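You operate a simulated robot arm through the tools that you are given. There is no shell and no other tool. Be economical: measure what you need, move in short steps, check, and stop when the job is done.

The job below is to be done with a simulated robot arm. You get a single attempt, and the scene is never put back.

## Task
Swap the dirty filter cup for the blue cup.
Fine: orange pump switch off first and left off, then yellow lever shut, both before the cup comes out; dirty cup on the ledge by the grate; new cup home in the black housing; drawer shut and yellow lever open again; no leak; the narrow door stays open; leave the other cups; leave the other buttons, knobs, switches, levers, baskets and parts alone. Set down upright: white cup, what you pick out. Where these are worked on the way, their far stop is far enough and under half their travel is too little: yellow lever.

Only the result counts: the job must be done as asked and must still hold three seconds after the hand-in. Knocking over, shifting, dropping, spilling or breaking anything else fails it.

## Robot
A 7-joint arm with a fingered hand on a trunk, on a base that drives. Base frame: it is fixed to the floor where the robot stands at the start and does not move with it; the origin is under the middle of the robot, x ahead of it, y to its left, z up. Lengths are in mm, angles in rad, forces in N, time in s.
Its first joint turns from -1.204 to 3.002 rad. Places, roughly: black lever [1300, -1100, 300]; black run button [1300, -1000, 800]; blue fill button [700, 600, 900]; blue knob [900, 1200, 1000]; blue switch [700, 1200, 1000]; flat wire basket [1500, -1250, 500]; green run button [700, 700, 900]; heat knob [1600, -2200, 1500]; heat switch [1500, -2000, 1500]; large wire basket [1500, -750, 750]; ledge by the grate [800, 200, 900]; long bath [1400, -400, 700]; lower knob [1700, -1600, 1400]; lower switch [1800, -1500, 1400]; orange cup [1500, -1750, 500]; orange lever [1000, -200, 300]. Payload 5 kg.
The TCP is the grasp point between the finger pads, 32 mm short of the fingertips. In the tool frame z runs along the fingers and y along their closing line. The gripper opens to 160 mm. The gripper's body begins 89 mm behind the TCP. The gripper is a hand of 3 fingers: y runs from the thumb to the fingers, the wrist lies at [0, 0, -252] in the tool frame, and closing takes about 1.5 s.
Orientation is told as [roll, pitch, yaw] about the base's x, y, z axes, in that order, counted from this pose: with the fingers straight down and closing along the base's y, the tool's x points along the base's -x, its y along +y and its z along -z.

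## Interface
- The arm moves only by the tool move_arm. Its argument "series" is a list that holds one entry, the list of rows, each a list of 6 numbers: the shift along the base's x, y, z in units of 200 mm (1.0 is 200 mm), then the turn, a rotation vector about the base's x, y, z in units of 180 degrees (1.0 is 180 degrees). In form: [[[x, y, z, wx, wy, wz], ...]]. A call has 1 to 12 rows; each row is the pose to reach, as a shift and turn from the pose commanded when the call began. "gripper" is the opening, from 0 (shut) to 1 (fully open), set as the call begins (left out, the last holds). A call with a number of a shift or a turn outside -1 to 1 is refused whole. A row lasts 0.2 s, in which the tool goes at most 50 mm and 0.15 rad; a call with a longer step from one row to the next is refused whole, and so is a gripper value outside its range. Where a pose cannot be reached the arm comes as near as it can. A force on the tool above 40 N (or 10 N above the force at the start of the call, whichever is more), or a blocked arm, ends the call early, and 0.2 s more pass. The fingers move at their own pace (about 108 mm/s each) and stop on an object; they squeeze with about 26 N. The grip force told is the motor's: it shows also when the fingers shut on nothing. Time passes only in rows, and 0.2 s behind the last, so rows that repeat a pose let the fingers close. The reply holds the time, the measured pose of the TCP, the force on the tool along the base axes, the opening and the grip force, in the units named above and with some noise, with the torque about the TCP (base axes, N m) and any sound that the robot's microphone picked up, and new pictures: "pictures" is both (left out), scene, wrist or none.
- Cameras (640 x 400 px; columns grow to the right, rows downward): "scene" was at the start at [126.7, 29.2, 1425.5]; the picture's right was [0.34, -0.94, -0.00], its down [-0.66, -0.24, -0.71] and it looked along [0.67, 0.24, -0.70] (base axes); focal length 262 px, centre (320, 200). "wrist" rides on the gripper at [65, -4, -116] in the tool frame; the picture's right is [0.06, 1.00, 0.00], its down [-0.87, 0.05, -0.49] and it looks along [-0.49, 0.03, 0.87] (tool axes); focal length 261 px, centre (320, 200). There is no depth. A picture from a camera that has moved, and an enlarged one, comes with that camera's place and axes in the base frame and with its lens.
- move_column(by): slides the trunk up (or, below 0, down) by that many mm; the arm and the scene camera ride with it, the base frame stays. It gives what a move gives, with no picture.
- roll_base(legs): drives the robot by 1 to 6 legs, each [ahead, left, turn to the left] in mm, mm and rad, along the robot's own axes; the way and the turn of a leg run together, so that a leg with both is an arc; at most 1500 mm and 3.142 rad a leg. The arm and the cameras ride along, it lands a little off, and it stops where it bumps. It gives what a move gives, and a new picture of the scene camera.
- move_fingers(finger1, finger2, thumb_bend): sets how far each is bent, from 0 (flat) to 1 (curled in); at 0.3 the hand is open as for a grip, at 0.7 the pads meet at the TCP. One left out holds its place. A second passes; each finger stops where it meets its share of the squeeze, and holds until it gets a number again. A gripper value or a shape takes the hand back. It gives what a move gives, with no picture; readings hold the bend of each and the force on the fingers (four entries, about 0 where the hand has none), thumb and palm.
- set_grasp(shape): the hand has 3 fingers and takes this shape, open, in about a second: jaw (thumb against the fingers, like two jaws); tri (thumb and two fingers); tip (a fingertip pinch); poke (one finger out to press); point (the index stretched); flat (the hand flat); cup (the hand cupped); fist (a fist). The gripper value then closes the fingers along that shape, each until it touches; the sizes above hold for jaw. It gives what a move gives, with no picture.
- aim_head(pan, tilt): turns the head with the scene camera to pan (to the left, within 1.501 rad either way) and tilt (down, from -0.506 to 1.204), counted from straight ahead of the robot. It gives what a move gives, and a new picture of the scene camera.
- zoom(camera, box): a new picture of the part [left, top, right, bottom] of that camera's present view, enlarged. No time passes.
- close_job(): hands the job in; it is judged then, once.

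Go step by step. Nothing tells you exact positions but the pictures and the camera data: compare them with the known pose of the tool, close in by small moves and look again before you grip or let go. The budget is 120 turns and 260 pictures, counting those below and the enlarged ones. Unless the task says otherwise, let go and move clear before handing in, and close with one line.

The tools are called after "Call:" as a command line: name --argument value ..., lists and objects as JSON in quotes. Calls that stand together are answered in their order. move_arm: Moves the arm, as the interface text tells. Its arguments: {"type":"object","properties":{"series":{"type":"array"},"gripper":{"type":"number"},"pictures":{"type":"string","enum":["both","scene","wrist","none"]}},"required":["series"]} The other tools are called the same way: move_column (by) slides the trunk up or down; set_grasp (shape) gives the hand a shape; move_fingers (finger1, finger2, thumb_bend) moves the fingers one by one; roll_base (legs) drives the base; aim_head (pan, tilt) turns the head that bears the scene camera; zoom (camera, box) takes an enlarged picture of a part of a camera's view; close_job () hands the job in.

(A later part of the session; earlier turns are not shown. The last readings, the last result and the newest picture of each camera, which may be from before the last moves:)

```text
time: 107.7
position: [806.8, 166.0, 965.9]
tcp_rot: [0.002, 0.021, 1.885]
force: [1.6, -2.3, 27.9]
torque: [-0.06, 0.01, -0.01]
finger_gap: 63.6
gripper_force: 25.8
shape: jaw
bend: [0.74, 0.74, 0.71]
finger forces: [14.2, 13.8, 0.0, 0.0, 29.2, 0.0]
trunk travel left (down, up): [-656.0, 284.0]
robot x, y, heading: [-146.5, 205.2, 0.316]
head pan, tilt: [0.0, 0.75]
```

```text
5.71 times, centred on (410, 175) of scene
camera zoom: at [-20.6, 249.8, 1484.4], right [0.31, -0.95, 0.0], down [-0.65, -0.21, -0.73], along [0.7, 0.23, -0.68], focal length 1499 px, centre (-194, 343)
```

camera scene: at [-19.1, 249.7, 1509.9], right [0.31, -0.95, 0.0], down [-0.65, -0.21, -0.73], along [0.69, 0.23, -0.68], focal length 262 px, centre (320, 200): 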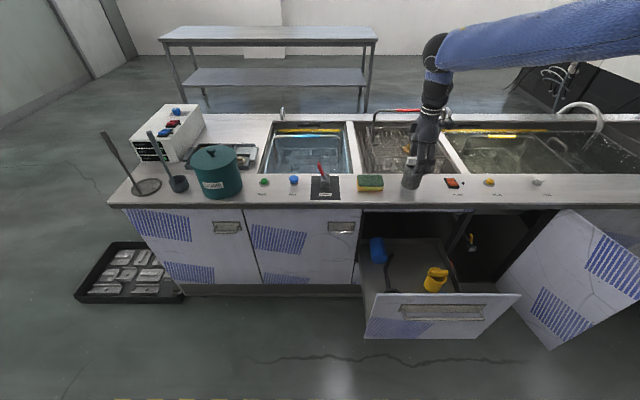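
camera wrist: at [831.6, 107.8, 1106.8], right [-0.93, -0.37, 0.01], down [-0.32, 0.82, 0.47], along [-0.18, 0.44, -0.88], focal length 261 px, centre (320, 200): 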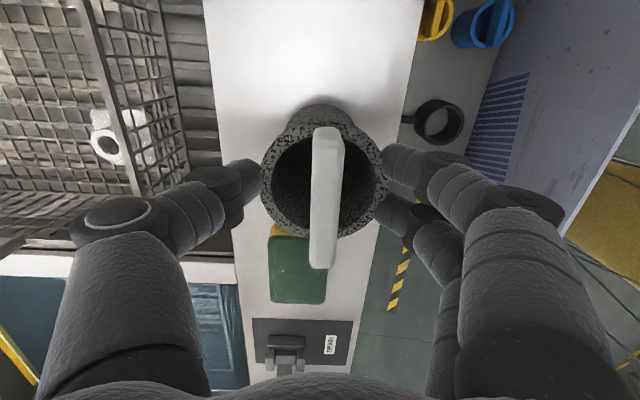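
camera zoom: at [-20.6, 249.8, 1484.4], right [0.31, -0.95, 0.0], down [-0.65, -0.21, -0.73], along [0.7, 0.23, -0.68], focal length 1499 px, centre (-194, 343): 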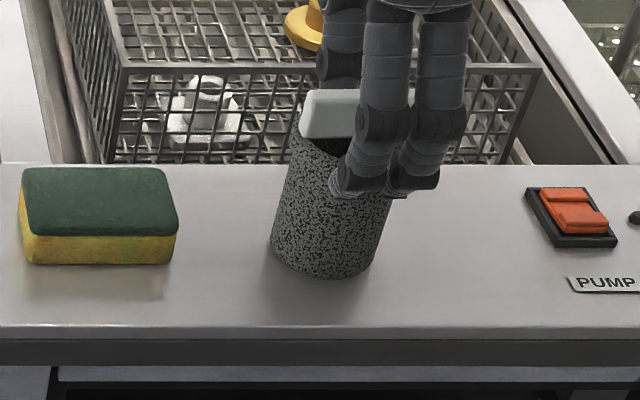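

Touched down (28 N). I'll relieve slightly, open, and rise.

Call:
move_column --by 3

Call:
move_arm --series '[[[0, 0, 0, 0, 0, 0], [0, 0, 0, 0, 0, 0], [0, 0, 0, 0, 0, 0]]]' --gripper 0.6 --pictures "wrist"

Call:
move_column --by 160

Call:
move_arm --series '[[[0, 0, 0, 0, 0, 0]]]'

```text
time: 108.2
position: [807.5, 166.5, 965.9]
tcp_rot: [0.003, 0.021, 1.884]
force: [4.6, -0.2, 19.4]
torque: [0.06, -0.14, -0.02]
finger_gap: 63.9
gripper_force: 26.1
shape: jaw
bend: [0.74, 0.74, 0.71]
finger forces: [12.6, 12.9, 0.1, 0.0, 29.0, 0.0]
trunk travel left (down, up): [-659.0, 281.0]
robot x, y, heading: [-141.7, 209.4, 0.321]
head pan, tilt: [0.0, 0.75]
```

```text
time: 109.0
position: [806.4, 166.2, 964.5]
tcp_rot: [0.005, 0.021, 1.885]
force: [-0.1, 0.5, 0.2]
torque: [0.0, 0.02, -0.02]
finger_gap: 95.5
gripper_force: 0.1
shape: jaw
bend: [0.71, 0.71, 0.7]
finger forces: [0.1, 0.0, 0.1, 0.1, 0.0, 0.0]
trunk travel left (down, up): [-659.0, 281.0]
robot x, y, heading: [-146.3, 208.1, 0.318]
head pan, tilt: [0.0, 0.75]
camera wrist: at [832.0, 107.8, 1082.5], right [-0.93, -0.37, 0.01], down [-0.32, 0.82, 0.47], along [-0.18, 0.44, -0.88], focal length 261 px, centre (320, 200)
```

wrist: 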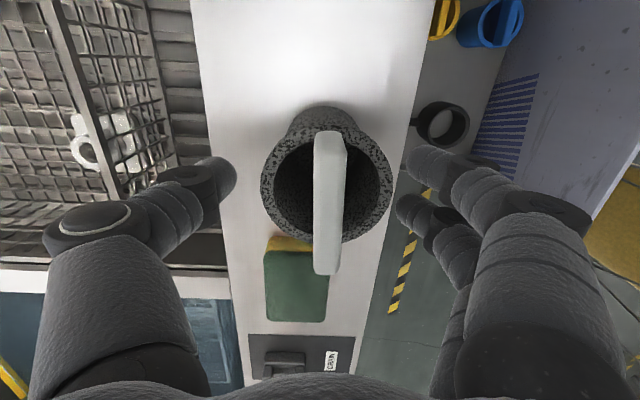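

```text
time: 110.8
position: [807.4, 165.4, 1125.3]
tcp_rot: [0.005, 0.021, 1.884]
force: [-0.4, 0.1, 0.8]
torque: [-0.02, 0.01, 0.01]
finger_gap: 95.2
gripper_force: 0.0
shape: jaw
bend: [0.71, 0.71, 0.7]
finger forces: [0.1, 0.0, 0.0, 0.0, 0.0, 0.2]
trunk travel left (down, up): [-819.0, 121.0]
robot x, y, heading: [-143.1, 205.3, 0.319]
head pan, tilt: [0.0, 0.75]
```

```text
time: 111.2
position: [808.2, 165.4, 1125.0]
tcp_rot: [0.006, 0.021, 1.885]
force: [-0.8, 0.8, -0.8]
torque: [0.0, 0.01, 0.0]
finger_gap: 95.8
gripper_force: 0.0
shape: jaw
bend: [0.71, 0.71, 0.7]
finger forces: [0.1, 0.0, 0.1, 0.1, 0.0, 0.0]
trunk travel left (down, up): [-819.0, 121.0]
robot x, y, heading: [-144.7, 206.8, 0.322]
head pan, tilt: [0.0, 0.75]
camera scene: at [-18.4, 249.7, 1646.8], right [0.31, -0.95, 0.0], down [-0.65, -0.21, -0.73], along [0.69, 0.23, -0.68], focal length 262 px, centre (320, 200)
camera wrist: at [832.1, 107.9, 1243.2], right [-0.93, -0.37, 0.01], down [-0.32, 0.82, 0.47], along [-0.18, 0.44, -0.88], focal length 261 px, centre (320, 200)
```

scene: 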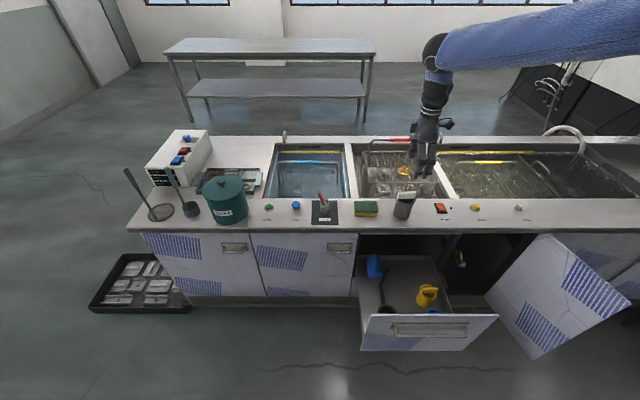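
wrist: 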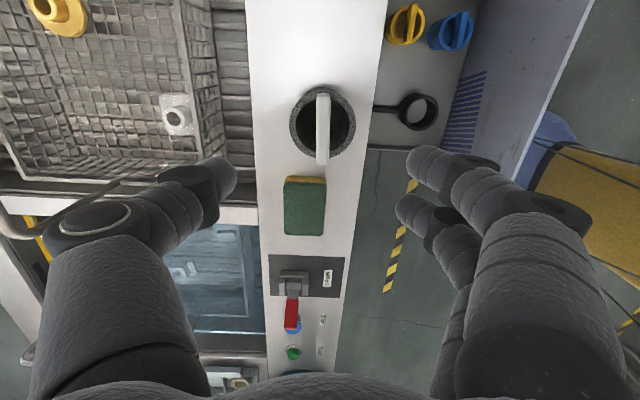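

Dirty cup stands upright on the ledge. Next the blue cup at about (576,-52); I'll move the hand above it at height.

Call:
move_arm --series '[[[-0.15, -0.14, 0, 0, 0, 0], [-0.3, -0.28, 0, 0, 0, 0], [-0.45, -0.42, 0, 0, 0, 0], [-0.6, -0.56, 0, 0, 0, 0], [-0.75, -0.7, 0, 0, 0, 0], [-0.9, -0.84, 0, 0, 0, 0], [-1.0, -0.93, 0, 0, 0, 0]]]' --gripper 0.5 --pictures "none"

Call:
move_arm --series '[[[-0.1, -0.1, 0, 0, 0, 0], [-0.16, -0.155, 0, 0, 0, 0]]]' --pictures "none"

Call:
move_column --by -300

Call:
move_arm --series '[[[0, 0, 0, 0, 0, 0]]]'

```text
time: 112.8
position: [608.0, -21.5, 1124.3]
tcp_rot: [0.005, 0.02, 1.887]
force: [-0.1, -0.2, -0.3]
torque: [0.0, -0.04, 0.01]
finger_gap: 80.5
gripper_force: 0.1
shape: jaw
bend: [0.72, 0.72, 0.7]
finger forces: [0.0, 0.1, 0.0, 0.0, 0.0, 0.0]
trunk travel left (down, up): [-819.0, 121.0]
robot x, y, heading: [-146.0, 205.1, 0.318]
head pan, tilt: [0.0, 0.75]
```

```text
time: 113.4
position: [575.3, -52.5, 1126.5]
tcp_rot: [0.004, 0.02, 1.887]
force: [1.1, -0.2, 0.1]
torque: [0.03, 0.01, 0.0]
finger_gap: 80.6
gripper_force: 0.1
shape: jaw
bend: [0.72, 0.72, 0.7]
finger forces: [0.0, 0.0, 0.0, 0.0, 0.2, 0.0]
trunk travel left (down, up): [-819.0, 121.0]
robot x, y, heading: [-147.6, 208.4, 0.319]
head pan, tilt: [0.0, 0.75]
```

```text
time: 116.4
position: [576.0, -52.0, 826.0]
tcp_rot: [0.006, 0.021, 1.883]
force: [0.0, -0.2, 0.1]
torque: [0.01, 0.0, 0.02]
finger_gap: 80.5
gripper_force: 0.1
shape: jaw
bend: [0.72, 0.72, 0.7]
finger forces: [0.0, 0.0, 0.0, 0.0, 0.0, 0.0]
trunk travel left (down, up): [-519.0, 421.0]
robot x, y, heading: [-144.5, 210.7, 0.319]
head pan, tilt: [0.0, 0.75]
```

```text
time: 116.8
position: [574.4, -51.5, 825.6]
tcp_rot: [0.006, 0.021, 1.885]
force: [-0.4, -0.3, -0.7]
torque: [0.01, 0.02, 0.02]
finger_gap: 80.6
gripper_force: 0.0
shape: jaw
bend: [0.72, 0.72, 0.7]
finger forces: [0.0, 0.0, 0.1, 0.0, 0.0, 0.0]
trunk travel left (down, up): [-519.0, 421.0]
robot x, y, heading: [-146.7, 209.1, 0.32]
head pan, tilt: [0.0, 0.75]
camera scene: at [-18.6, 249.7, 1346.8], right [0.31, -0.95, 0.0], down [-0.65, -0.21, -0.73], along [0.69, 0.23, -0.68], focal length 262 px, centre (320, 200)
camera wrist: at [599.4, -109.9, 943.3], right [-0.93, -0.37, 0.01], down [-0.32, 0.82, 0.47], along [-0.18, 0.44, -0.88], focal length 261 px, centre (320, 200)
```

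scene: 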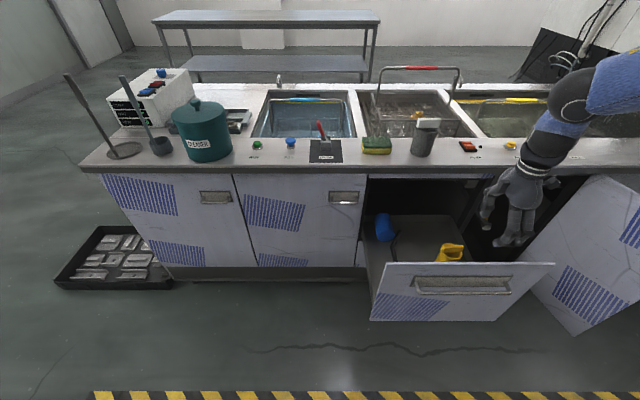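
wrist: 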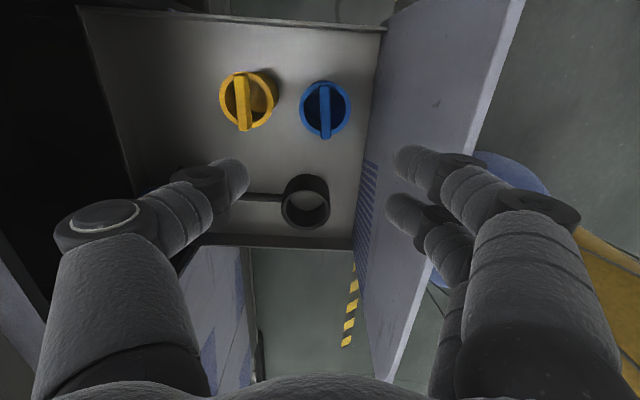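

The blue cup is nearly centred under the hand. I'll shift slightly and lower to just above it.

Call:
move_arm --series '[[[-0.025, -0.008, 0, 0, 0, 0]]]' --pictures "none"

Call:
move_column --by -180

Call:
move_arm --series '[[[0, 0, 0, 0, 0, 0]]]' --pictures "wrist"

```text
time: 117.2
position: [569.2, -53.9, 826.8]
tcp_rot: [0.005, 0.022, 1.886]
force: [-0.7, -0.3, -1.0]
torque: [-0.02, -0.02, 0.02]
finger_gap: 80.7
gripper_force: 0.0
shape: jaw
bend: [0.72, 0.72, 0.7]
finger forces: [0.1, 0.0, 0.1, 0.1, 0.1, 0.0]
trunk travel left (down, up): [-519.0, 421.0]
robot x, y, heading: [-144.3, 204.6, 0.316]
head pan, tilt: [0.0, 0.75]
```

```text
time: 119.2
position: [570.2, -54.0, 646.0]
tcp_rot: [0.006, 0.021, 1.883]
force: [0.2, 0.6, -0.2]
torque: [0.0, 0.02, 0.01]
finger_gap: 80.7
gripper_force: 0.1
shape: jaw
bend: [0.72, 0.72, 0.7]
finger forces: [0.0, 0.1, 0.0, 0.0, 0.0, 0.0]
trunk travel left (down, up): [-339.0, 601.0]
robot x, y, heading: [-145.3, 204.7, 0.319]
head pan, tilt: [0.0, 0.75]
```

```text
time: 119.6
position: [571.0, -52.9, 645.4]
tcp_rot: [0.004, 0.022, 1.886]
force: [-0.5, 0.5, 0.1]
torque: [0.0, -0.01, -0.03]
finger_gap: 80.5
gripper_force: 0.0
shape: jaw
bend: [0.72, 0.72, 0.7]
finger forces: [0.2, 0.0, 0.1, 0.0, 0.0, 0.0]
trunk travel left (down, up): [-339.0, 601.0]
robot x, y, heading: [-147.8, 204.2, 0.316]
head pan, tilt: [0.0, 0.75]
camera wrist: at [594.9, -111.5, 763.9], right [-0.93, -0.37, 0.01], down [-0.32, 0.82, 0.47], along [-0.18, 0.44, -0.88], focal length 261 px, centre (320, 200)
```

wrist: 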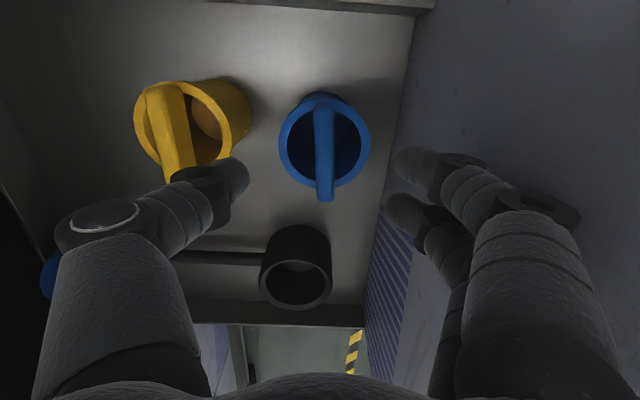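

The cup sits about 9 mm toward the robot's right of the grip centre and the yellow cup is near. I'll correct, narrow the opening, and descend halfway to check.

Call:
move_arm --series '[[[0, -0.047, 0, 0, 0, 0], [0, -0.047, -0.1, 0, 0, 0], [0, -0.047, -0.15, 0, 0, 0]]]' --gripper 0.45 --pictures "wrist"

```text
time: 120.4
position: [571.0, -63.3, 614.3]
tcp_rot: [0.006, 0.022, 1.885]
force: [-0.4, -0.1, 0.1]
torque: [0.0, -0.02, 0.02]
finger_gap: 72.9
gripper_force: 0.0
shape: jaw
bend: [0.73, 0.73, 0.7]
finger forces: [0.0, 0.0, 0.0, 0.0, 0.1, 0.0]
trunk travel left (down, up): [-339.0, 601.0]
robot x, y, heading: [-145.0, 205.9, 0.32]
head pan, tilt: [0.0, 0.75]
camera wrist: at [595.2, -121.8, 733.1], right [-0.93, -0.37, 0.01], down [-0.32, 0.82, 0.47], along [-0.18, 0.44, -0.88], focal length 261 px, centre (320, 200)
```

wrist: 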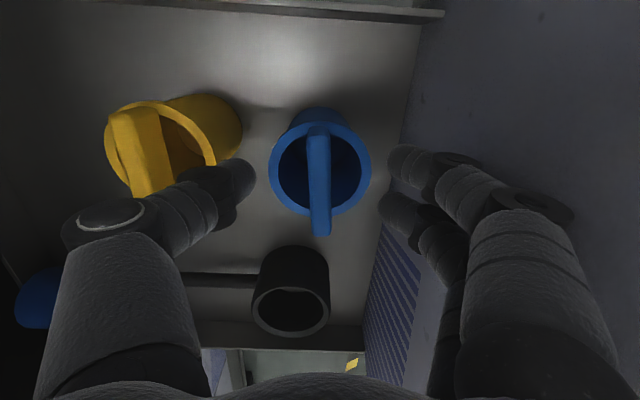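

Alignment is good now. I'll descend to TCP z≈588 and close on the blue ring.

Call:
move_arm --series '[[[0, 0, -0.07, 0, 0, 0], [0, 0, -0.13, 0, 0, 0]]]' --pictures "wrist"

```text
time: 121.0
position: [572.2, -63.7, 591.1]
tcp_rot: [0.004, 0.022, 1.884]
force: [0.5, -0.8, 0.3]
torque: [-0.02, -0.04, -0.02]
finger_gap: 72.4
gripper_force: 0.0
shape: jaw
bend: [0.73, 0.73, 0.7]
finger forces: [0.0, 0.0, 0.0, 0.1, 0.0, 0.0]
trunk travel left (down, up): [-339.0, 601.0]
robot x, y, heading: [-142.3, 209.8, 0.32]
head pan, tilt: [0.0, 0.75]
camera wrist: at [595.7, -121.7, 708.6], right [-0.93, -0.37, 0.01], down [-0.32, 0.82, 0.47], along [-0.18, 0.44, -0.88], focal length 261 px, centre (320, 200)
```

wrist: 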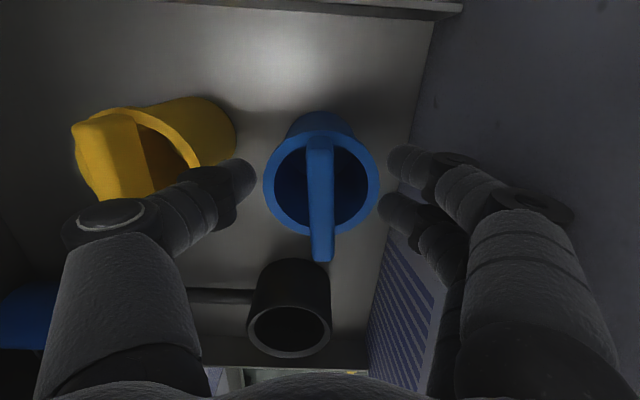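

Call:
move_arm --series '[[[0, 0, 0, 0, 0, 0], [0, 0, 0, 0, 0, 0], [0, 0, 0, 0, 0, 0], [0, 0, 0, 0, 0, 0]]]' --gripper 0 --pictures "wrist"

Call:
move_arm --series '[[[0, 0, 0.05, 0, 0, 0], [0, 0, 0.15, 0, 0, 0], [0, 0, 0.3, 0, 0, 0]]]' --pictures "wrist"

```text
time: 122.0
position: [570.5, -63.5, 591.3]
tcp_rot: [0.006, 0.022, 1.886]
force: [0.0, -0.7, 3.1]
torque: [-0.01, -0.01, -0.01]
finger_gap: 44.0
gripper_force: 25.6
shape: jaw
bend: [0.73, 0.74, 0.7]
finger forces: [11.3, 11.3, 0.0, 0.0, 21.0, 0.0]
trunk travel left (down, up): [-339.0, 601.0]
robot x, y, heading: [-144.6, 207.6, 0.321]
head pan, tilt: [0.0, 0.75]
camera wrist: at [595.4, -121.5, 708.8], right [-0.93, -0.37, 0.01], down [-0.32, 0.82, 0.47], along [-0.18, 0.44, -0.88], focal length 261 px, centre (320, 200)
```

wrist: 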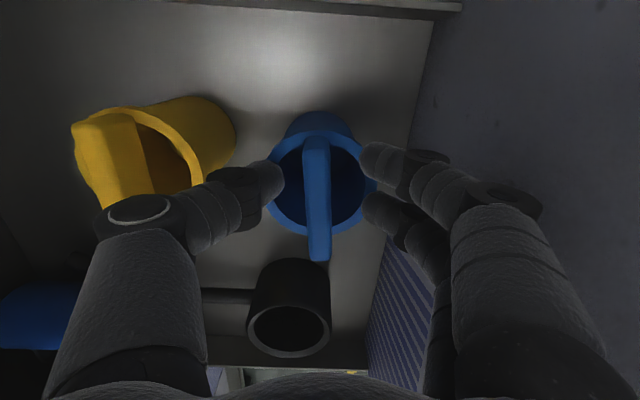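

```text
time: 122.8
position: [570.7, -61.3, 651.1]
tcp_rot: [0.006, 0.019, 1.883]
force: [0.4, -1.0, -0.6]
torque: [-0.01, 0.01, 0.03]
finger_gap: 43.7
gripper_force: 26.5
shape: jaw
bend: [0.73, 0.74, 0.7]
finger forces: [11.3, 11.0, 0.1, 0.1, 20.9, 0.0]
trunk travel left (down, up): [-339.0, 601.0]
robot x, y, heading: [-140.7, 208.1, 0.321]
head pan, tilt: [0.0, 0.75]
camera wrist: at [594.7, -121.0, 769.8], right [-0.93, -0.37, 0.01], down [-0.32, 0.82, 0.47], along [-0.18, 0.44, -0.88], focal length 261 px, centre (320, 200)
```

wrist: 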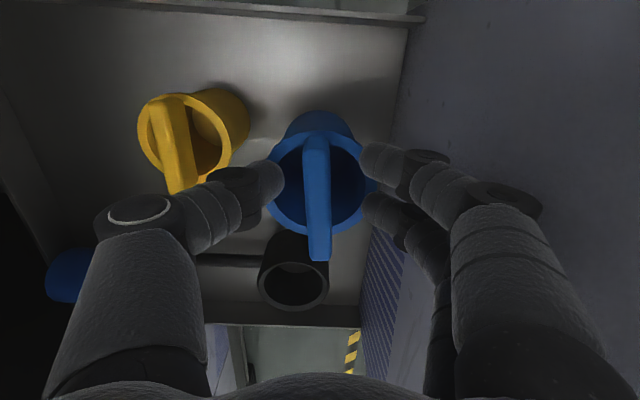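

Blue cup is lifted. The housing centre comes out at about (533,115), top z≈535; I'll raise further and carry the cup over it.

Call:
move_column --by 60

Call:
move_arm --series '[[[-0.04, 0.18, 0, 0, 0, 0], [-0.08, 0.36, 0, 0, 0, 0], [-0.12, 0.54, 0, 0, 0, 0], [-0.16, 0.72, 0, 0, 0, 0], [-0.19, 0.898, 0, 0, 0, 0]]]'

Call:
zoom --camera "wrist" --box '[200, 50, 440, 290]'

```text
time: 123.8
position: [570.6, -63.8, 711.4]
tcp_rot: [0.004, 0.021, 1.885]
force: [0.1, 0.9, -1.1]
torque: [0.01, 0.0, 0.04]
finger_gap: 44.0
gripper_force: 26.5
shape: jaw
bend: [0.73, 0.74, 0.7]
finger forces: [11.4, 11.1, 0.1, 0.1, 21.0, 0.0]
trunk travel left (down, up): [-399.0, 541.0]
robot x, y, heading: [-144.3, 205.9, 0.314]
head pan, tilt: [0.0, 0.75]
```

```text
time: 125.0
position: [533.2, 117.6, 712.3]
tcp_rot: [0.007, 0.02, 1.884]
force: [-0.5, 0.2, -0.8]
torque: [-0.03, 0.01, 0.0]
finger_gap: 43.7
gripper_force: 26.2
shape: jaw
bend: [0.73, 0.74, 0.7]
finger forces: [11.2, 10.8, 0.0, 0.0, 20.9, 0.0]
trunk travel left (down, up): [-399.0, 541.0]
robot x, y, heading: [-143.4, 205.9, 0.318]
head pan, tilt: [0.0, 0.75]
camera scene: at [-18.5, 250.0, 1226.8], right [0.31, -0.95, 0.0], down [-0.65, -0.21, -0.73], along [0.69, 0.23, -0.68], focal length 262 px, centre (320, 200)
camera wrist: at [557.7, 59.4, 829.8], right [-0.93, -0.37, 0.01], down [-0.32, 0.82, 0.47], along [-0.18, 0.44, -0.88], focal length 261 px, centre (320, 200)
```

scene: 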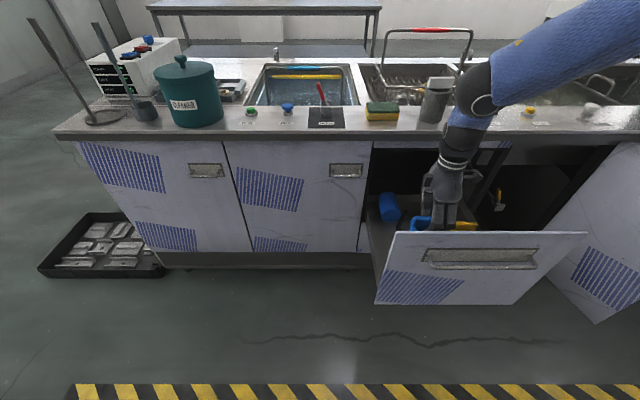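
wrist: 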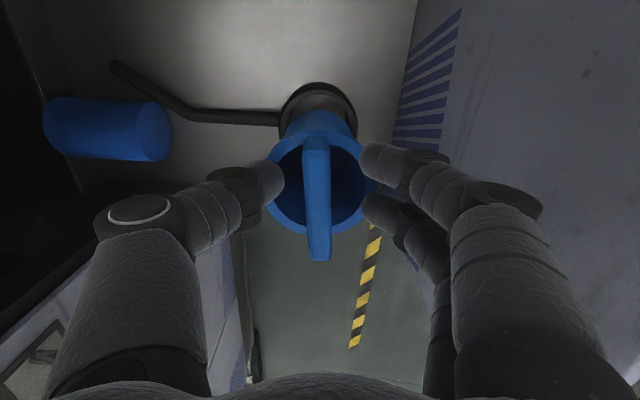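

```text
1.67 times, centred on (320, 170) of wrist
camera zoom: at [557.7, 59.4, 829.8], right [-0.93, -0.37, 0.01], down [-0.32, 0.82, 0.47], along [-0.18, 0.44, -0.88], focal length 434 px, centre (320, 250)
```

zoom: 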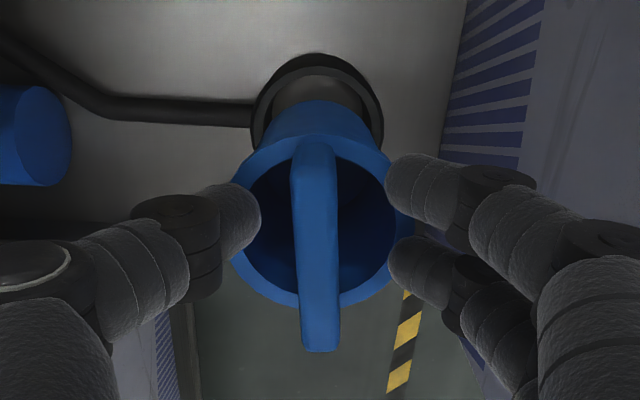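

Alignment is within about 2 mm. I'll lower the cup into the housing, slow at the end.

Call:
move_arm --series '[[[0.003, -0.008, -0.15, 0, 0, 0], [0.003, -0.008, -0.3, 0, 0, 0], [0.003, -0.008, -0.4, 0, 0, 0]]]' --pictures "wrist"

Call:
zoom --camera "wrist" --box '[200, 50, 440, 290]'

```text
time: 125.8
position: [534.1, 115.7, 631.0]
tcp_rot: [0.006, 0.021, 1.886]
force: [0.5, -0.8, -1.2]
torque: [0.0, -0.01, 0.0]
finger_gap: 43.6
gripper_force: 25.7
shape: jaw
bend: [0.73, 0.74, 0.7]
finger forces: [11.3, 10.9, 0.0, 0.1, 21.0, 0.0]
trunk travel left (down, up): [-399.0, 541.0]
robot x, y, heading: [-146.9, 203.5, 0.318]
head pan, tilt: [0.0, 0.75]
camera wrist: at [559.2, 56.8, 749.2], right [-0.93, -0.37, 0.01], down [-0.32, 0.82, 0.47], along [-0.18, 0.44, -0.88], focal length 261 px, centre (320, 200)
```

wrist: 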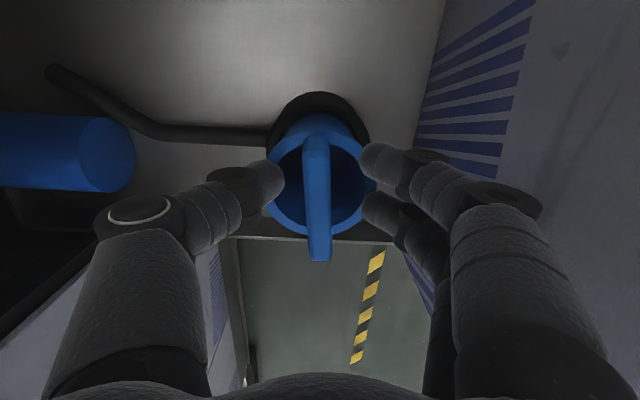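

```text
1.67 times, centred on (320, 170) of wrist
camera zoom: at [559.2, 56.8, 749.2], right [-0.93, -0.37, 0.01], down [-0.32, 0.82, 0.47], along [-0.18, 0.44, -0.88], focal length 434 px, centre (320, 250)
```

zoom: 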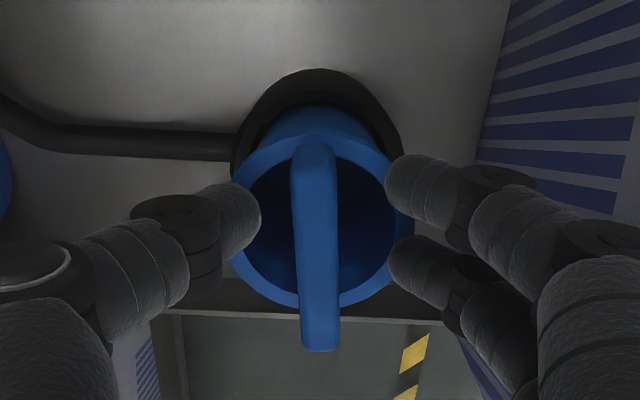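

The cup is entering the housing, centred. I'll continue slowly.

Call:
move_arm --series '[[[0, 0, -0.05, 0, 0, 0], [0, 0, -0.1, 0, 0, 0], [0, 0, -0.14, 0, 0, 0], [0, 0, -0.17, 0, 0, 0], [0, 0, -0.19, 0, 0, 0]]]' --pictures "wrist"

```text
time: 127.0
position: [532.9, 114.4, 595.0]
tcp_rot: [0.004, 0.02, 1.884]
force: [-0.6, -4.2, 18.2]
torque: [-0.09, 0.21, 0.0]
finger_gap: 43.7
gripper_force: 25.8
shape: jaw
bend: [0.73, 0.74, 0.7]
finger forces: [12.4, 15.3, 0.1, 0.0, 23.0, 0.1]
trunk travel left (down, up): [-399.0, 541.0]
robot x, y, heading: [-142.2, 204.9, 0.323]
head pan, tilt: [0.0, 0.75]
camera wrist: at [557.0, 56.3, 712.6], right [-0.93, -0.37, 0.0], down [-0.32, 0.82, 0.47], along [-0.18, 0.44, -0.88], focal length 261 px, centre (320, 200)
```

wrist: 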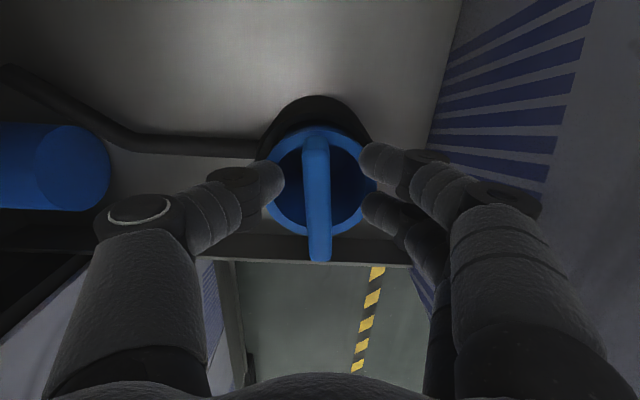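

It meets resistance at z 595, close to the expected seat height. I'll press a little more to be sure it is fully home.

Call:
move_arm --series '[[[0, 0, -0.02, 0, 0, 0], [0, 0, -0.04, 0, 0, 0]]]' --pictures "none"

Call:
zoom --camera "wrist" --box '[200, 50, 440, 290]'

```text
time: 127.4
position: [534.3, 114.8, 592.9]
tcp_rot: [-0.003, 0.023, 1.886]
force: [1.0, -3.3, 25.9]
torque: [-0.02, 0.21, 0.02]
finger_gap: 44.8
gripper_force: 25.7
shape: jaw
bend: [0.73, 0.74, 0.7]
finger forces: [13.6, 22.0, 0.0, 0.1, 31.9, 0.0]
trunk travel left (down, up): [-399.0, 541.0]
robot x, y, heading: [-142.5, 207.2, 0.319]
head pan, tilt: [0.0, 0.75]
stopped in row 1: the force on the tool passed its limit at 43 N (the readings are from after the stop); the commanded pose is now the measured one
```

```text
1.67 times, centred on (320, 170) of wrist
camera zoom: at [558.2, 57.0, 711.9], right [-0.93, -0.37, 0.0], down [-0.32, 0.82, 0.47], along [-0.17, 0.44, -0.88], focal length 434 px, centre (320, 250)
```

zoom: 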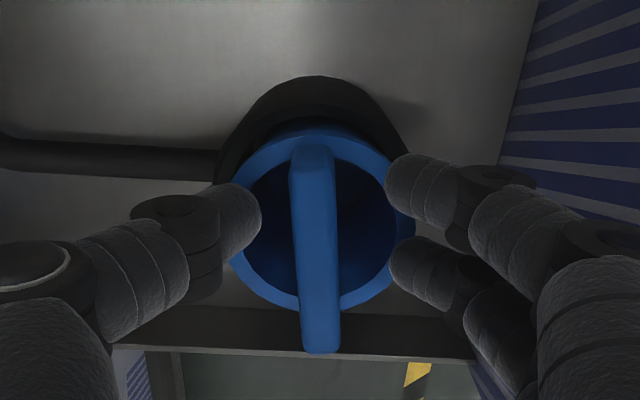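

The rim is at the dirty cup's former height: it's home. I'll release and rise.

Call:
move_arm --series '[[[0, 0, 0, 0, 0, 0], [0, 0, 0, 0, 0, 0], [0, 0, 0, 0, 0, 0]]]' --gripper 0.45 --pictures "wrist"

Call:
move_arm --series '[[[0, 0, 0.2, 0, 0, 0], [0, 0, 0.4, 0, 0, 0], [0, 0, 0.6, 0, 0, 0]]]' --pictures "wrist"

```text
time: 128.2
position: [532.5, 115.3, 592.2]
tcp_rot: [0.001, 0.023, 1.887]
force: [-2.4, -2.1, 8.9]
torque: [0.03, -0.36, -0.05]
finger_gap: 68.8
gripper_force: 0.1
shape: jaw
bend: [0.73, 0.73, 0.71]
finger forces: [0.1, 0.0, 0.0, 0.0, 9.1, 0.0]
trunk travel left (down, up): [-399.0, 541.0]
robot x, y, heading: [-145.4, 205.5, 0.327]
head pan, tilt: [0.0, 0.75]
camera wrist: at [557.6, 56.7, 709.6], right [-0.93, -0.37, 0.0], down [-0.32, 0.82, 0.47], along [-0.18, 0.44, -0.88], focal length 261 px, centre (320, 200)
```

wrist: 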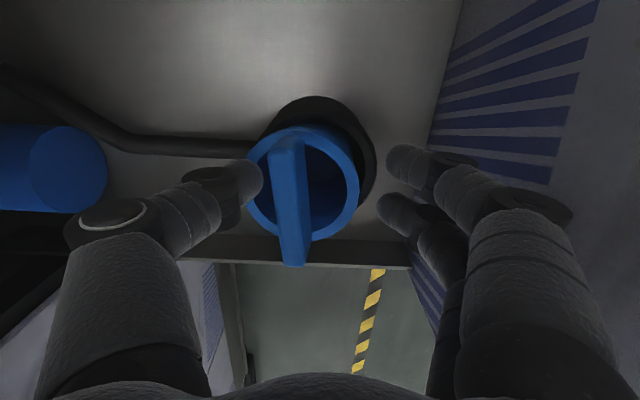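

```text
time: 129.0
position: [533.1, 114.3, 712.7]
tcp_rot: [0.004, 0.023, 1.884]
force: [0.6, -0.2, -0.3]
torque: [0.01, -0.01, -0.01]
finger_gap: 71.7
gripper_force: 0.0
shape: jaw
bend: [0.73, 0.73, 0.7]
finger forces: [0.0, 0.0, 0.0, 0.0, 0.0, 0.0]
trunk travel left (down, up): [-399.0, 541.0]
robot x, y, heading: [-143.0, 206.2, 0.322]
head pan, tilt: [0.0, 0.75]
camera wrist: at [557.1, 56.4, 830.4], right [-0.93, -0.37, 0.0], down [-0.32, 0.82, 0.47], along [-0.18, 0.44, -0.88], focal length 261 px, centre (320, 200)
```

wrist: 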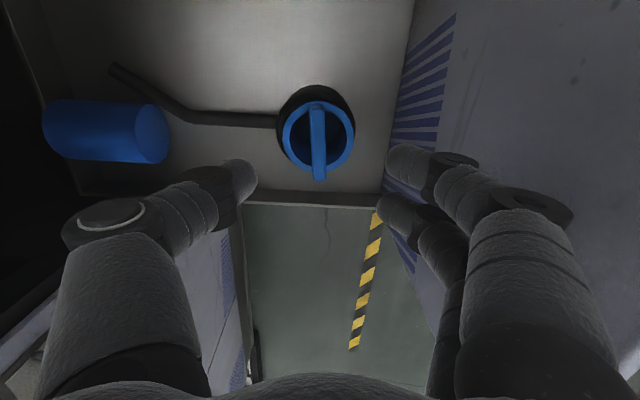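

The cup briefly leaned toward the thumb on opening; I'll check how it now sits.

Call:
zoom --camera "wrist" --box '[250, 60, 390, 200]'

Call:
move_column --by 84

Call:
zoom --camera "wrist" --box '[250, 60, 390, 200]'

```text
2.86 times, centred on (320, 130) of wrist
camera zoom: at [557.1, 56.4, 830.4], right [-0.93, -0.37, 0.0], down [-0.32, 0.82, 0.47], along [-0.18, 0.44, -0.88], focal length 745 px, centre (320, 400)
```

zoom: 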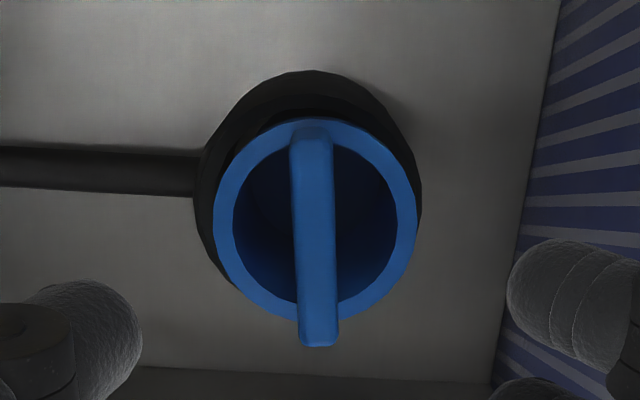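

```text
time: 130.2
position: [534.0, 113.6, 795.8]
tcp_rot: [0.002, 0.023, 1.886]
force: [0.1, 1.0, -0.1]
torque: [-0.02, 0.01, -0.03]
finger_gap: 71.6
gripper_force: 0.0
shape: jaw
bend: [0.73, 0.73, 0.7]
finger forces: [0.0, 0.0, 0.0, 0.0, 0.0, 0.0]
trunk travel left (down, up): [-483.0, 457.0]
robot x, y, heading: [-141.4, 206.5, 0.321]
head pan, tilt: [0.0, 0.75]
```

```text
2.86 times, centred on (320, 130) of wrist
camera zoom: at [558.0, 56.1, 913.6], right [-0.93, -0.37, 0.0], down [-0.32, 0.82, 0.47], along [-0.18, 0.44, -0.88], focal length 745 px, centre (320, 400)
```

zoom: 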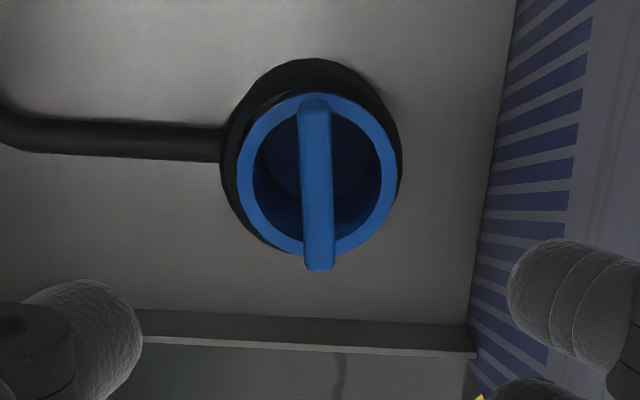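

The blue cup's rim is at the same height (about 560) as the dirty one's was, upright and centred. Now I'll raise, back off, and turn the hand forward to push the drawer shut.

Call:
move_column --by 150

Call:
roll_base --legs '[[-430, 0, 0]]'

Call:
move_arm --series '[[[0.05, 0, 0, 0, 0, -0.0435], [0.1, 0, 0, 0, 0, -0.087], [0.15, 0, 0, 0, 0, -0.1305], [0.2, 0, 0, 0, 0, -0.174], [0.25, 0, 0, 0, 0, -0.2175], [0.3, 0, 0, 0, 0, -0.261], [0.35, 0, 0, 0, 0, -0.3045], [0.4, 0, 0, 0, 0, -0.348], [0.45, 0, 0, 0, 0, -0.3915], [0.5, 0, 0, 0, 0, -0.435], [0.5, 0, 0, 0, 0, -0.478], [0.5, 0, 0, 0, 0, -0.5]]]' --gripper 0 --pictures "none"

```text
time: 132.0
position: [535.0, 115.2, 946.0]
tcp_rot: [0.002, 0.023, 1.884]
force: [0.1, 0.3, 0.6]
torque: [0.01, -0.04, 0.04]
finger_gap: 71.7
gripper_force: 0.0
shape: jaw
bend: [0.73, 0.73, 0.7]
finger forces: [0.0, 0.1, 0.0, 0.0, 0.0, 0.1]
trunk travel left (down, up): [-633.0, 307.0]
robot x, y, heading: [-144.2, 205.6, 0.318]
head pan, tilt: [0.0, 0.75]
```

```text
time: 134.7
position: [116.4, -22.8, 946.7]
tcp_rot: [0.003, 0.021, 1.887]
force: [0.1, 0.3, 0.2]
torque: [0.01, -0.03, -0.01]
finger_gap: 71.4
gripper_force: 0.0
shape: jaw
bend: [0.73, 0.73, 0.7]
finger forces: [0.0, 0.0, 0.0, 0.0, 0.1, 0.0]
trunk travel left (down, up): [-633.0, 307.0]
robot x, y, heading: [-561.9, 67.0, 0.326]
head pan, tilt: [0.0, 0.75]
camera scene: at [-436.8, 111.0, 1460.9], right [0.32, -0.95, 0.0], down [-0.65, -0.22, -0.73], along [0.69, 0.23, -0.68], focal length 262 px, centre (320, 200)
```

scene: 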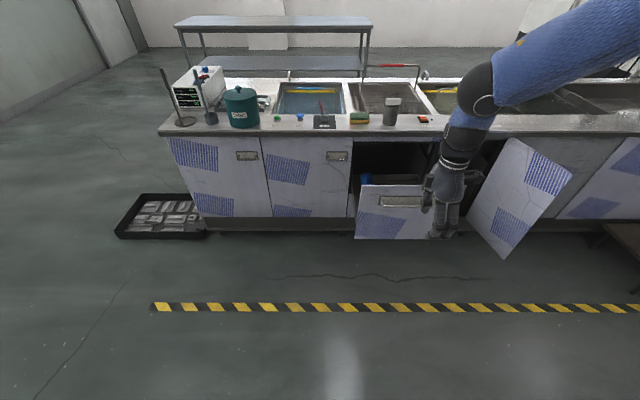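

```text
time: 137.2
position: [216.9, -23.6, 946.0]
tcp_rot: [0.002, 0.022, 0.313]
force: [0.6, -0.2, -0.7]
torque: [0.0, -0.03, 0.01]
finger_gap: 0.0
gripper_force: 26.2
shape: jaw
bend: [0.65, 0.65, 0.67]
finger forces: [0.0, 0.0, 0.0, 0.0, 0.0, 0.1]
trunk travel left (down, up): [-633.0, 307.0]
robot x, y, heading: [-562.6, 68.1, 0.329]
head pan, tilt: [0.0, 0.75]
```

Call:
move_arm --series '[[[0.06, -0.01, 0, 0.0135, -0.042, 0], [0.12, -0.02, 0, 0.027, -0.084, 0], [0.18, -0.03, 0, 0.0405, -0.126, 0], [0.24, -0.04, 0, 0.054, -0.168, 0], [0.3, -0.05, 0, 0.0675, -0.21, 0], [0.36, -0.06, 0, 0.081, -0.252, 0], [0.42, -0.07, 0, 0.0945, -0.294, 0], [0.48, -0.08, 0, 0.108, -0.336, 0], [0.54, -0.09, 0, 0.1215, -0.378, 0], [0.6, -0.1, 0, 0.135, -0.42, 0], [0.615, -0.117, 0, 0.1485, -0.462, 0]]]' --pictures "none"

Call:
move_column --by -300

Call:
move_arm --series '[[[0, 0, 0, 0, 0, 0]]]'

```text
time: 139.7
position: [347.0, -64.0, 958.8]
tcp_rot: [-0.23, -1.481, 0.533]
force: [0.2, 3.1, 7.3]
torque: [-0.18, 0.61, -0.29]
finger_gap: 0.0
gripper_force: 26.2
shape: jaw
bend: [0.65, 0.65, 0.67]
finger forces: [0.0, 0.0, 0.0, 0.0, 0.1, 0.1]
out of reach, approached as far as the arm can: row 11
trunk travel left (down, up): [-633.0, 307.0]
robot x, y, heading: [-564.7, 67.1, 0.324]
head pan, tilt: [0.0, 0.75]
```

```text
time: 142.7
position: [346.6, -50.6, 665.2]
tcp_rot: [-0.064, -1.496, 0.379]
force: [0.2, -0.1, 0.4]
torque: [0.01, 0.01, 0.0]
finger_gap: 0.2
gripper_force: 26.0
shape: jaw
bend: [0.65, 0.65, 0.67]
finger forces: [0.0, 0.1, 0.0, 0.1, 0.0, 0.1]
trunk travel left (down, up): [-333.0, 607.0]
robot x, y, heading: [-560.3, 65.0, 0.319]
head pan, tilt: [0.0, 0.75]
```

```text
time: 143.1
position: [346.6, -51.0, 665.4]
tcp_rot: [-0.062, -1.497, 0.376]
force: [-0.4, 0.0, -0.1]
torque: [0.0, 0.01, 0.02]
finger_gap: 0.0
gripper_force: 26.1
shape: jaw
bend: [0.65, 0.65, 0.67]
finger forces: [0.1, 0.0, 0.0, 0.1, 0.0, 0.0]
trunk travel left (down, up): [-333.0, 607.0]
robot x, y, heading: [-559.8, 66.9, 0.318]
head pan, tilt: [0.0, 0.75]
camera scene: at [-435.8, 111.4, 1160.8], right [0.32, -0.95, 0.0], down [-0.65, -0.22, -0.73], along [0.69, 0.23, -0.68], focal length 262 px, centre (320, 200)
camera wrist: at [234.2, -92.9, 609.5], right [-0.31, 0.95, -0.07], down [-0.42, -0.08, 0.9], along [0.85, 0.31, 0.42], focal length 261 px, centre (320, 200)
```

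scene: 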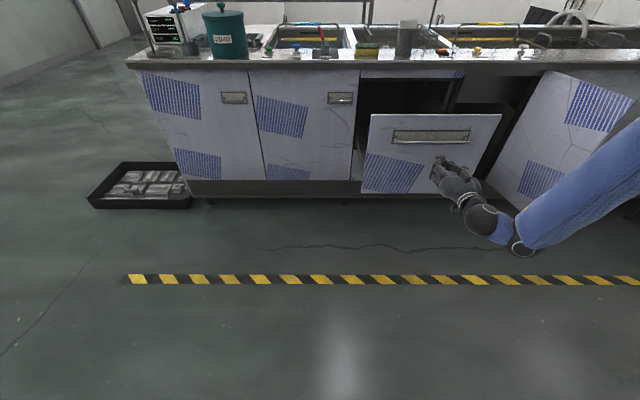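
wrist: 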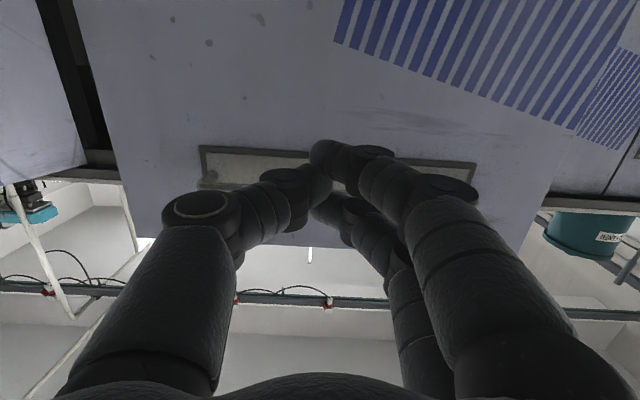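

The closed hand faces the drawer front. I'll lower 35 mm to clear the bar, then drive forward to push.

Call:
move_column --by -35

Call:
roll_base --legs '[[150, 0, 0]]'

Call:
roll_base --legs '[[200, 0, 0]]'

```text
time: 143.8
position: [346.4, -50.6, 630.7]
tcp_rot: [-0.065, -1.497, 0.38]
force: [0.4, 0.8, 1.3]
torque: [0.03, -0.01, 0.02]
finger_gap: 0.1
gripper_force: 26.2
shape: jaw
bend: [0.65, 0.65, 0.67]
finger forces: [0.1, 0.0, 0.0, 0.0, 0.0, 0.0]
trunk travel left (down, up): [-298.0, 642.0]
robot x, y, heading: [-561.2, 68.7, 0.32]
head pan, tilt: [0.0, 0.75]
```

```text
time: 145.2
position: [492.3, -3.4, 630.4]
tcp_rot: [-0.061, -1.494, 0.376]
force: [0.1, -0.5, 0.9]
torque: [0.0, -0.01, 0.05]
finger_gap: 0.0
gripper_force: 25.7
shape: jaw
bend: [0.65, 0.66, 0.68]
finger forces: [0.1, 0.0, 0.0, 0.0, 0.0, 0.0]
trunk travel left (down, up): [-298.0, 642.0]
robot x, y, heading: [-418.7, 114.5, 0.321]
head pan, tilt: [0.0, 0.75]
camera scene: at [-289.8, 159.9, 1125.7], right [0.32, -0.95, 0.0], down [-0.65, -0.22, -0.73], along [0.69, 0.23, -0.68], focal length 262 px, centre (320, 200)
```

scene: 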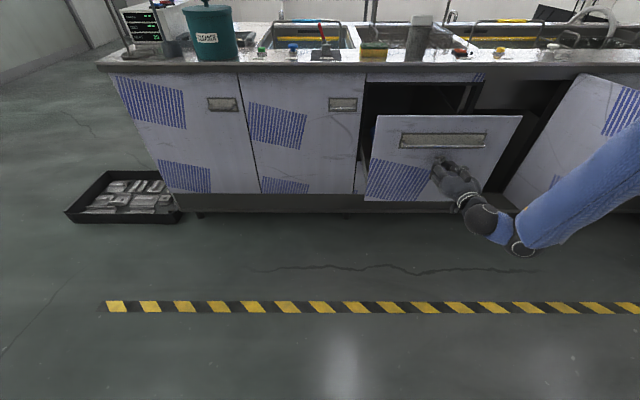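

```text
time: 146.8
position: [685.0, 60.8, 629.2]
tcp_rot: [-0.063, -1.495, 0.377]
force: [-0.7, 0.3, -0.4]
torque: [0.0, -0.02, 0.0]
finger_gap: 0.1
gripper_force: 26.2
shape: jaw
bend: [0.65, 0.66, 0.68]
finger forces: [0.0, 0.0, 0.0, 0.0, 0.0, 0.0]
trunk travel left (down, up): [-298.0, 642.0]
robot x, y, heading: [-221.7, 179.8, 0.319]
head pan, tilt: [0.0, 0.75]
camera scene: at [-97.9, 223.7, 1125.7], right [0.32, -0.95, 0.0], down [-0.65, -0.22, -0.73], along [0.69, 0.23, -0.68], focal length 262 px, centre (320, 200)
```

scene: 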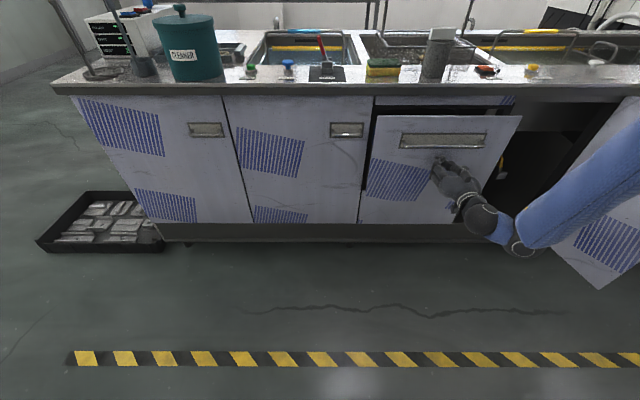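

Drawer is nearly shut. About 70 mm remain.

Call:
roll_base --legs '[[60, 0, 0]]'

Call:
roll_base --legs '[[40, 0, 0]]'

```text
time: 147.8
position: [741.7, 80.6, 629.3]
tcp_rot: [-0.062, -1.494, 0.378]
force: [-0.2, -0.5, -0.7]
torque: [0.0, 0.0, 0.03]
finger_gap: 0.0
gripper_force: 26.0
shape: jaw
bend: [0.65, 0.66, 0.68]
finger forces: [0.1, 0.1, 0.0, 0.1, 0.0, 0.1]
trunk travel left (down, up): [-298.0, 642.0]
robot x, y, heading: [-167.6, 203.0, 0.316]
head pan, tilt: [0.0, 0.75]
camera scene: at [-40.6, 242.8, 1125.7], right [0.32, -0.95, 0.0], down [-0.65, -0.22, -0.73], along [0.69, 0.23, -0.68], focal length 262 px, centre (320, 200)
```

scene: 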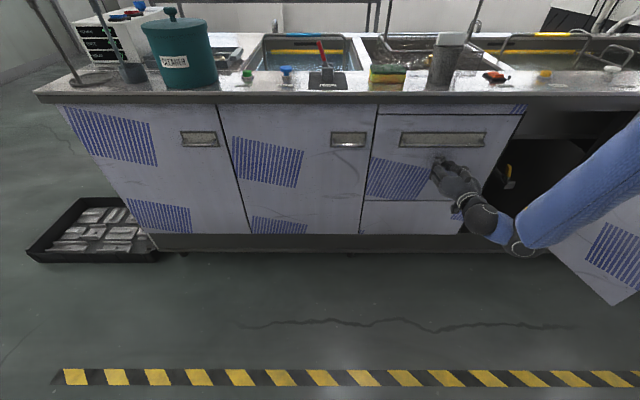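

```text
time: 148.6
position: [751.0, 80.6, 628.3]
tcp_rot: [-0.04, -1.489, 0.353]
force: [-16.3, -4.6, 2.3]
torque: [0.08, -0.32, 0.01]
finger_gap: 0.0
gripper_force: 25.9
shape: jaw
bend: [0.66, 0.69, 0.68]
finger forces: [0.0, 0.0, 0.0, 0.1, 0.0, 0.0]
trunk travel left (down, up): [-298.0, 642.0]
robot x, y, heading: [-153.4, 204.8, 0.319]
head pan, tilt: [0.0, 0.75]
stopped in leg 1: the force on the tool passed its limit at 94 N (the readings are from after the stop); the commanded pose is now the measured one
camera scene: at [-29.2, 246.5, 1126.0], right [0.31, -0.95, 0.0], down [-0.65, -0.21, -0.73], along [0.69, 0.23, -0.68], focal length 262 px, centre (320, 200)
```

scene: 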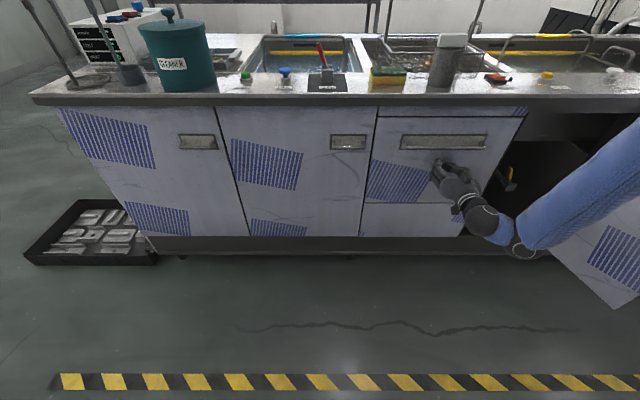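

The drawer is shut. Next I'll back off and go right to the yellow lever again.

Call:
roll_base --legs '[[-100, 0, 0], [0, -335, 0]]'

Call:
move_column --by -85

Call:
move_arm --series '[[[0, 0, 0, 0, 0, 0], [0, 0, 0, 0, 0, 0], [0, 0, 0, 0, 0, 0]]]' --gripper 0.55

```text
time: 151.6
position: [765.4, -274.5, 627.3]
tcp_rot: [-0.039, -1.488, 0.35]
force: [1.4, -0.8, 0.6]
torque: [-0.02, 0.02, -0.01]
finger_gap: 0.1
gripper_force: 26.6
shape: jaw
bend: [0.66, 0.67, 0.68]
finger forces: [0.0, 0.1, 0.1, 0.0, 0.0, 0.0]
trunk travel left (down, up): [-298.0, 642.0]
robot x, y, heading: [-139.9, -149.9, 0.322]
head pan, tilt: [0.0, 0.75]
camera scene: at [-14.2, -108.9, 1125.7], right [0.31, -0.95, 0.0], down [-0.65, -0.21, -0.73], along [0.69, 0.23, -0.68], focal length 262 px, centre (320, 200)
```

scene: 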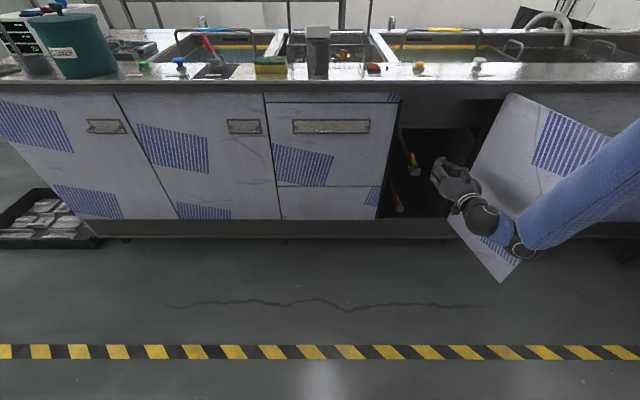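

```text
time: 152.8
position: [765.4, -274.5, 543.4]
tcp_rot: [-0.04, -1.488, 0.352]
force: [-0.2, 0.4, 0.9]
torque: [0.0, -0.01, -0.02]
finger_gap: 0.2
gripper_force: 26.2
shape: jaw
bend: [0.66, 0.67, 0.68]
finger forces: [0.0, 0.0, 0.0, 0.1, 0.0, 0.0]
trunk travel left (down, up): [-213.0, 727.0]
robot x, y, heading: [-141.9, -150.8, 0.321]
head pan, tilt: [0.0, 0.75]
```

```text
time: 153.6
position: [765.0, -274.5, 542.9]
tcp_rot: [-0.04, -1.49, 0.35]
force: [0.6, 0.8, -0.1]
torque: [-0.01, -0.01, -0.01]
finger_gap: 87.6
gripper_force: 0.1
shape: jaw
bend: [0.72, 0.72, 0.7]
finger forces: [0.1, 0.0, 0.1, 0.1, 0.0, 0.1]
trunk travel left (down, up): [-213.0, 727.0]
robot x, y, heading: [-139.1, -146.7, 0.325]
head pan, tilt: [0.0, 0.75]
camera scene: at [-14.3, -108.9, 1040.8], right [0.31, -0.95, 0.0], down [-0.65, -0.21, -0.73], along [0.69, 0.23, -0.68], focal length 262 px, centre (320, 200)
camera wrist: at [652.4, -315.7, 487.6], right [-0.31, 0.95, -0.07], down [-0.42, -0.07, 0.91], along [0.85, 0.31, 0.42], focal length 261 px, centre (320, 200)
```

scene: 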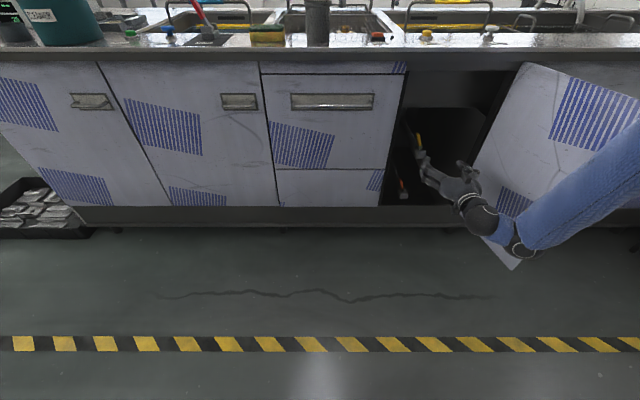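
wrist: 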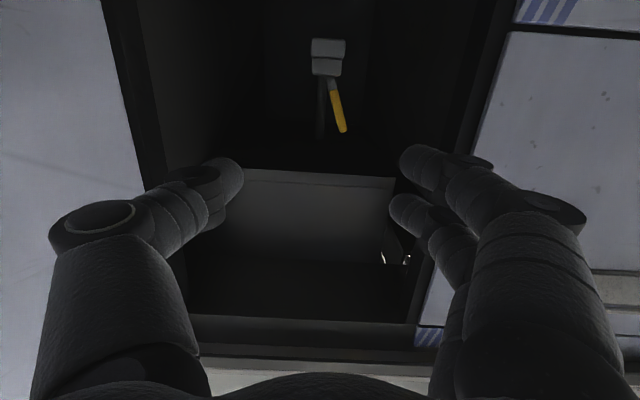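

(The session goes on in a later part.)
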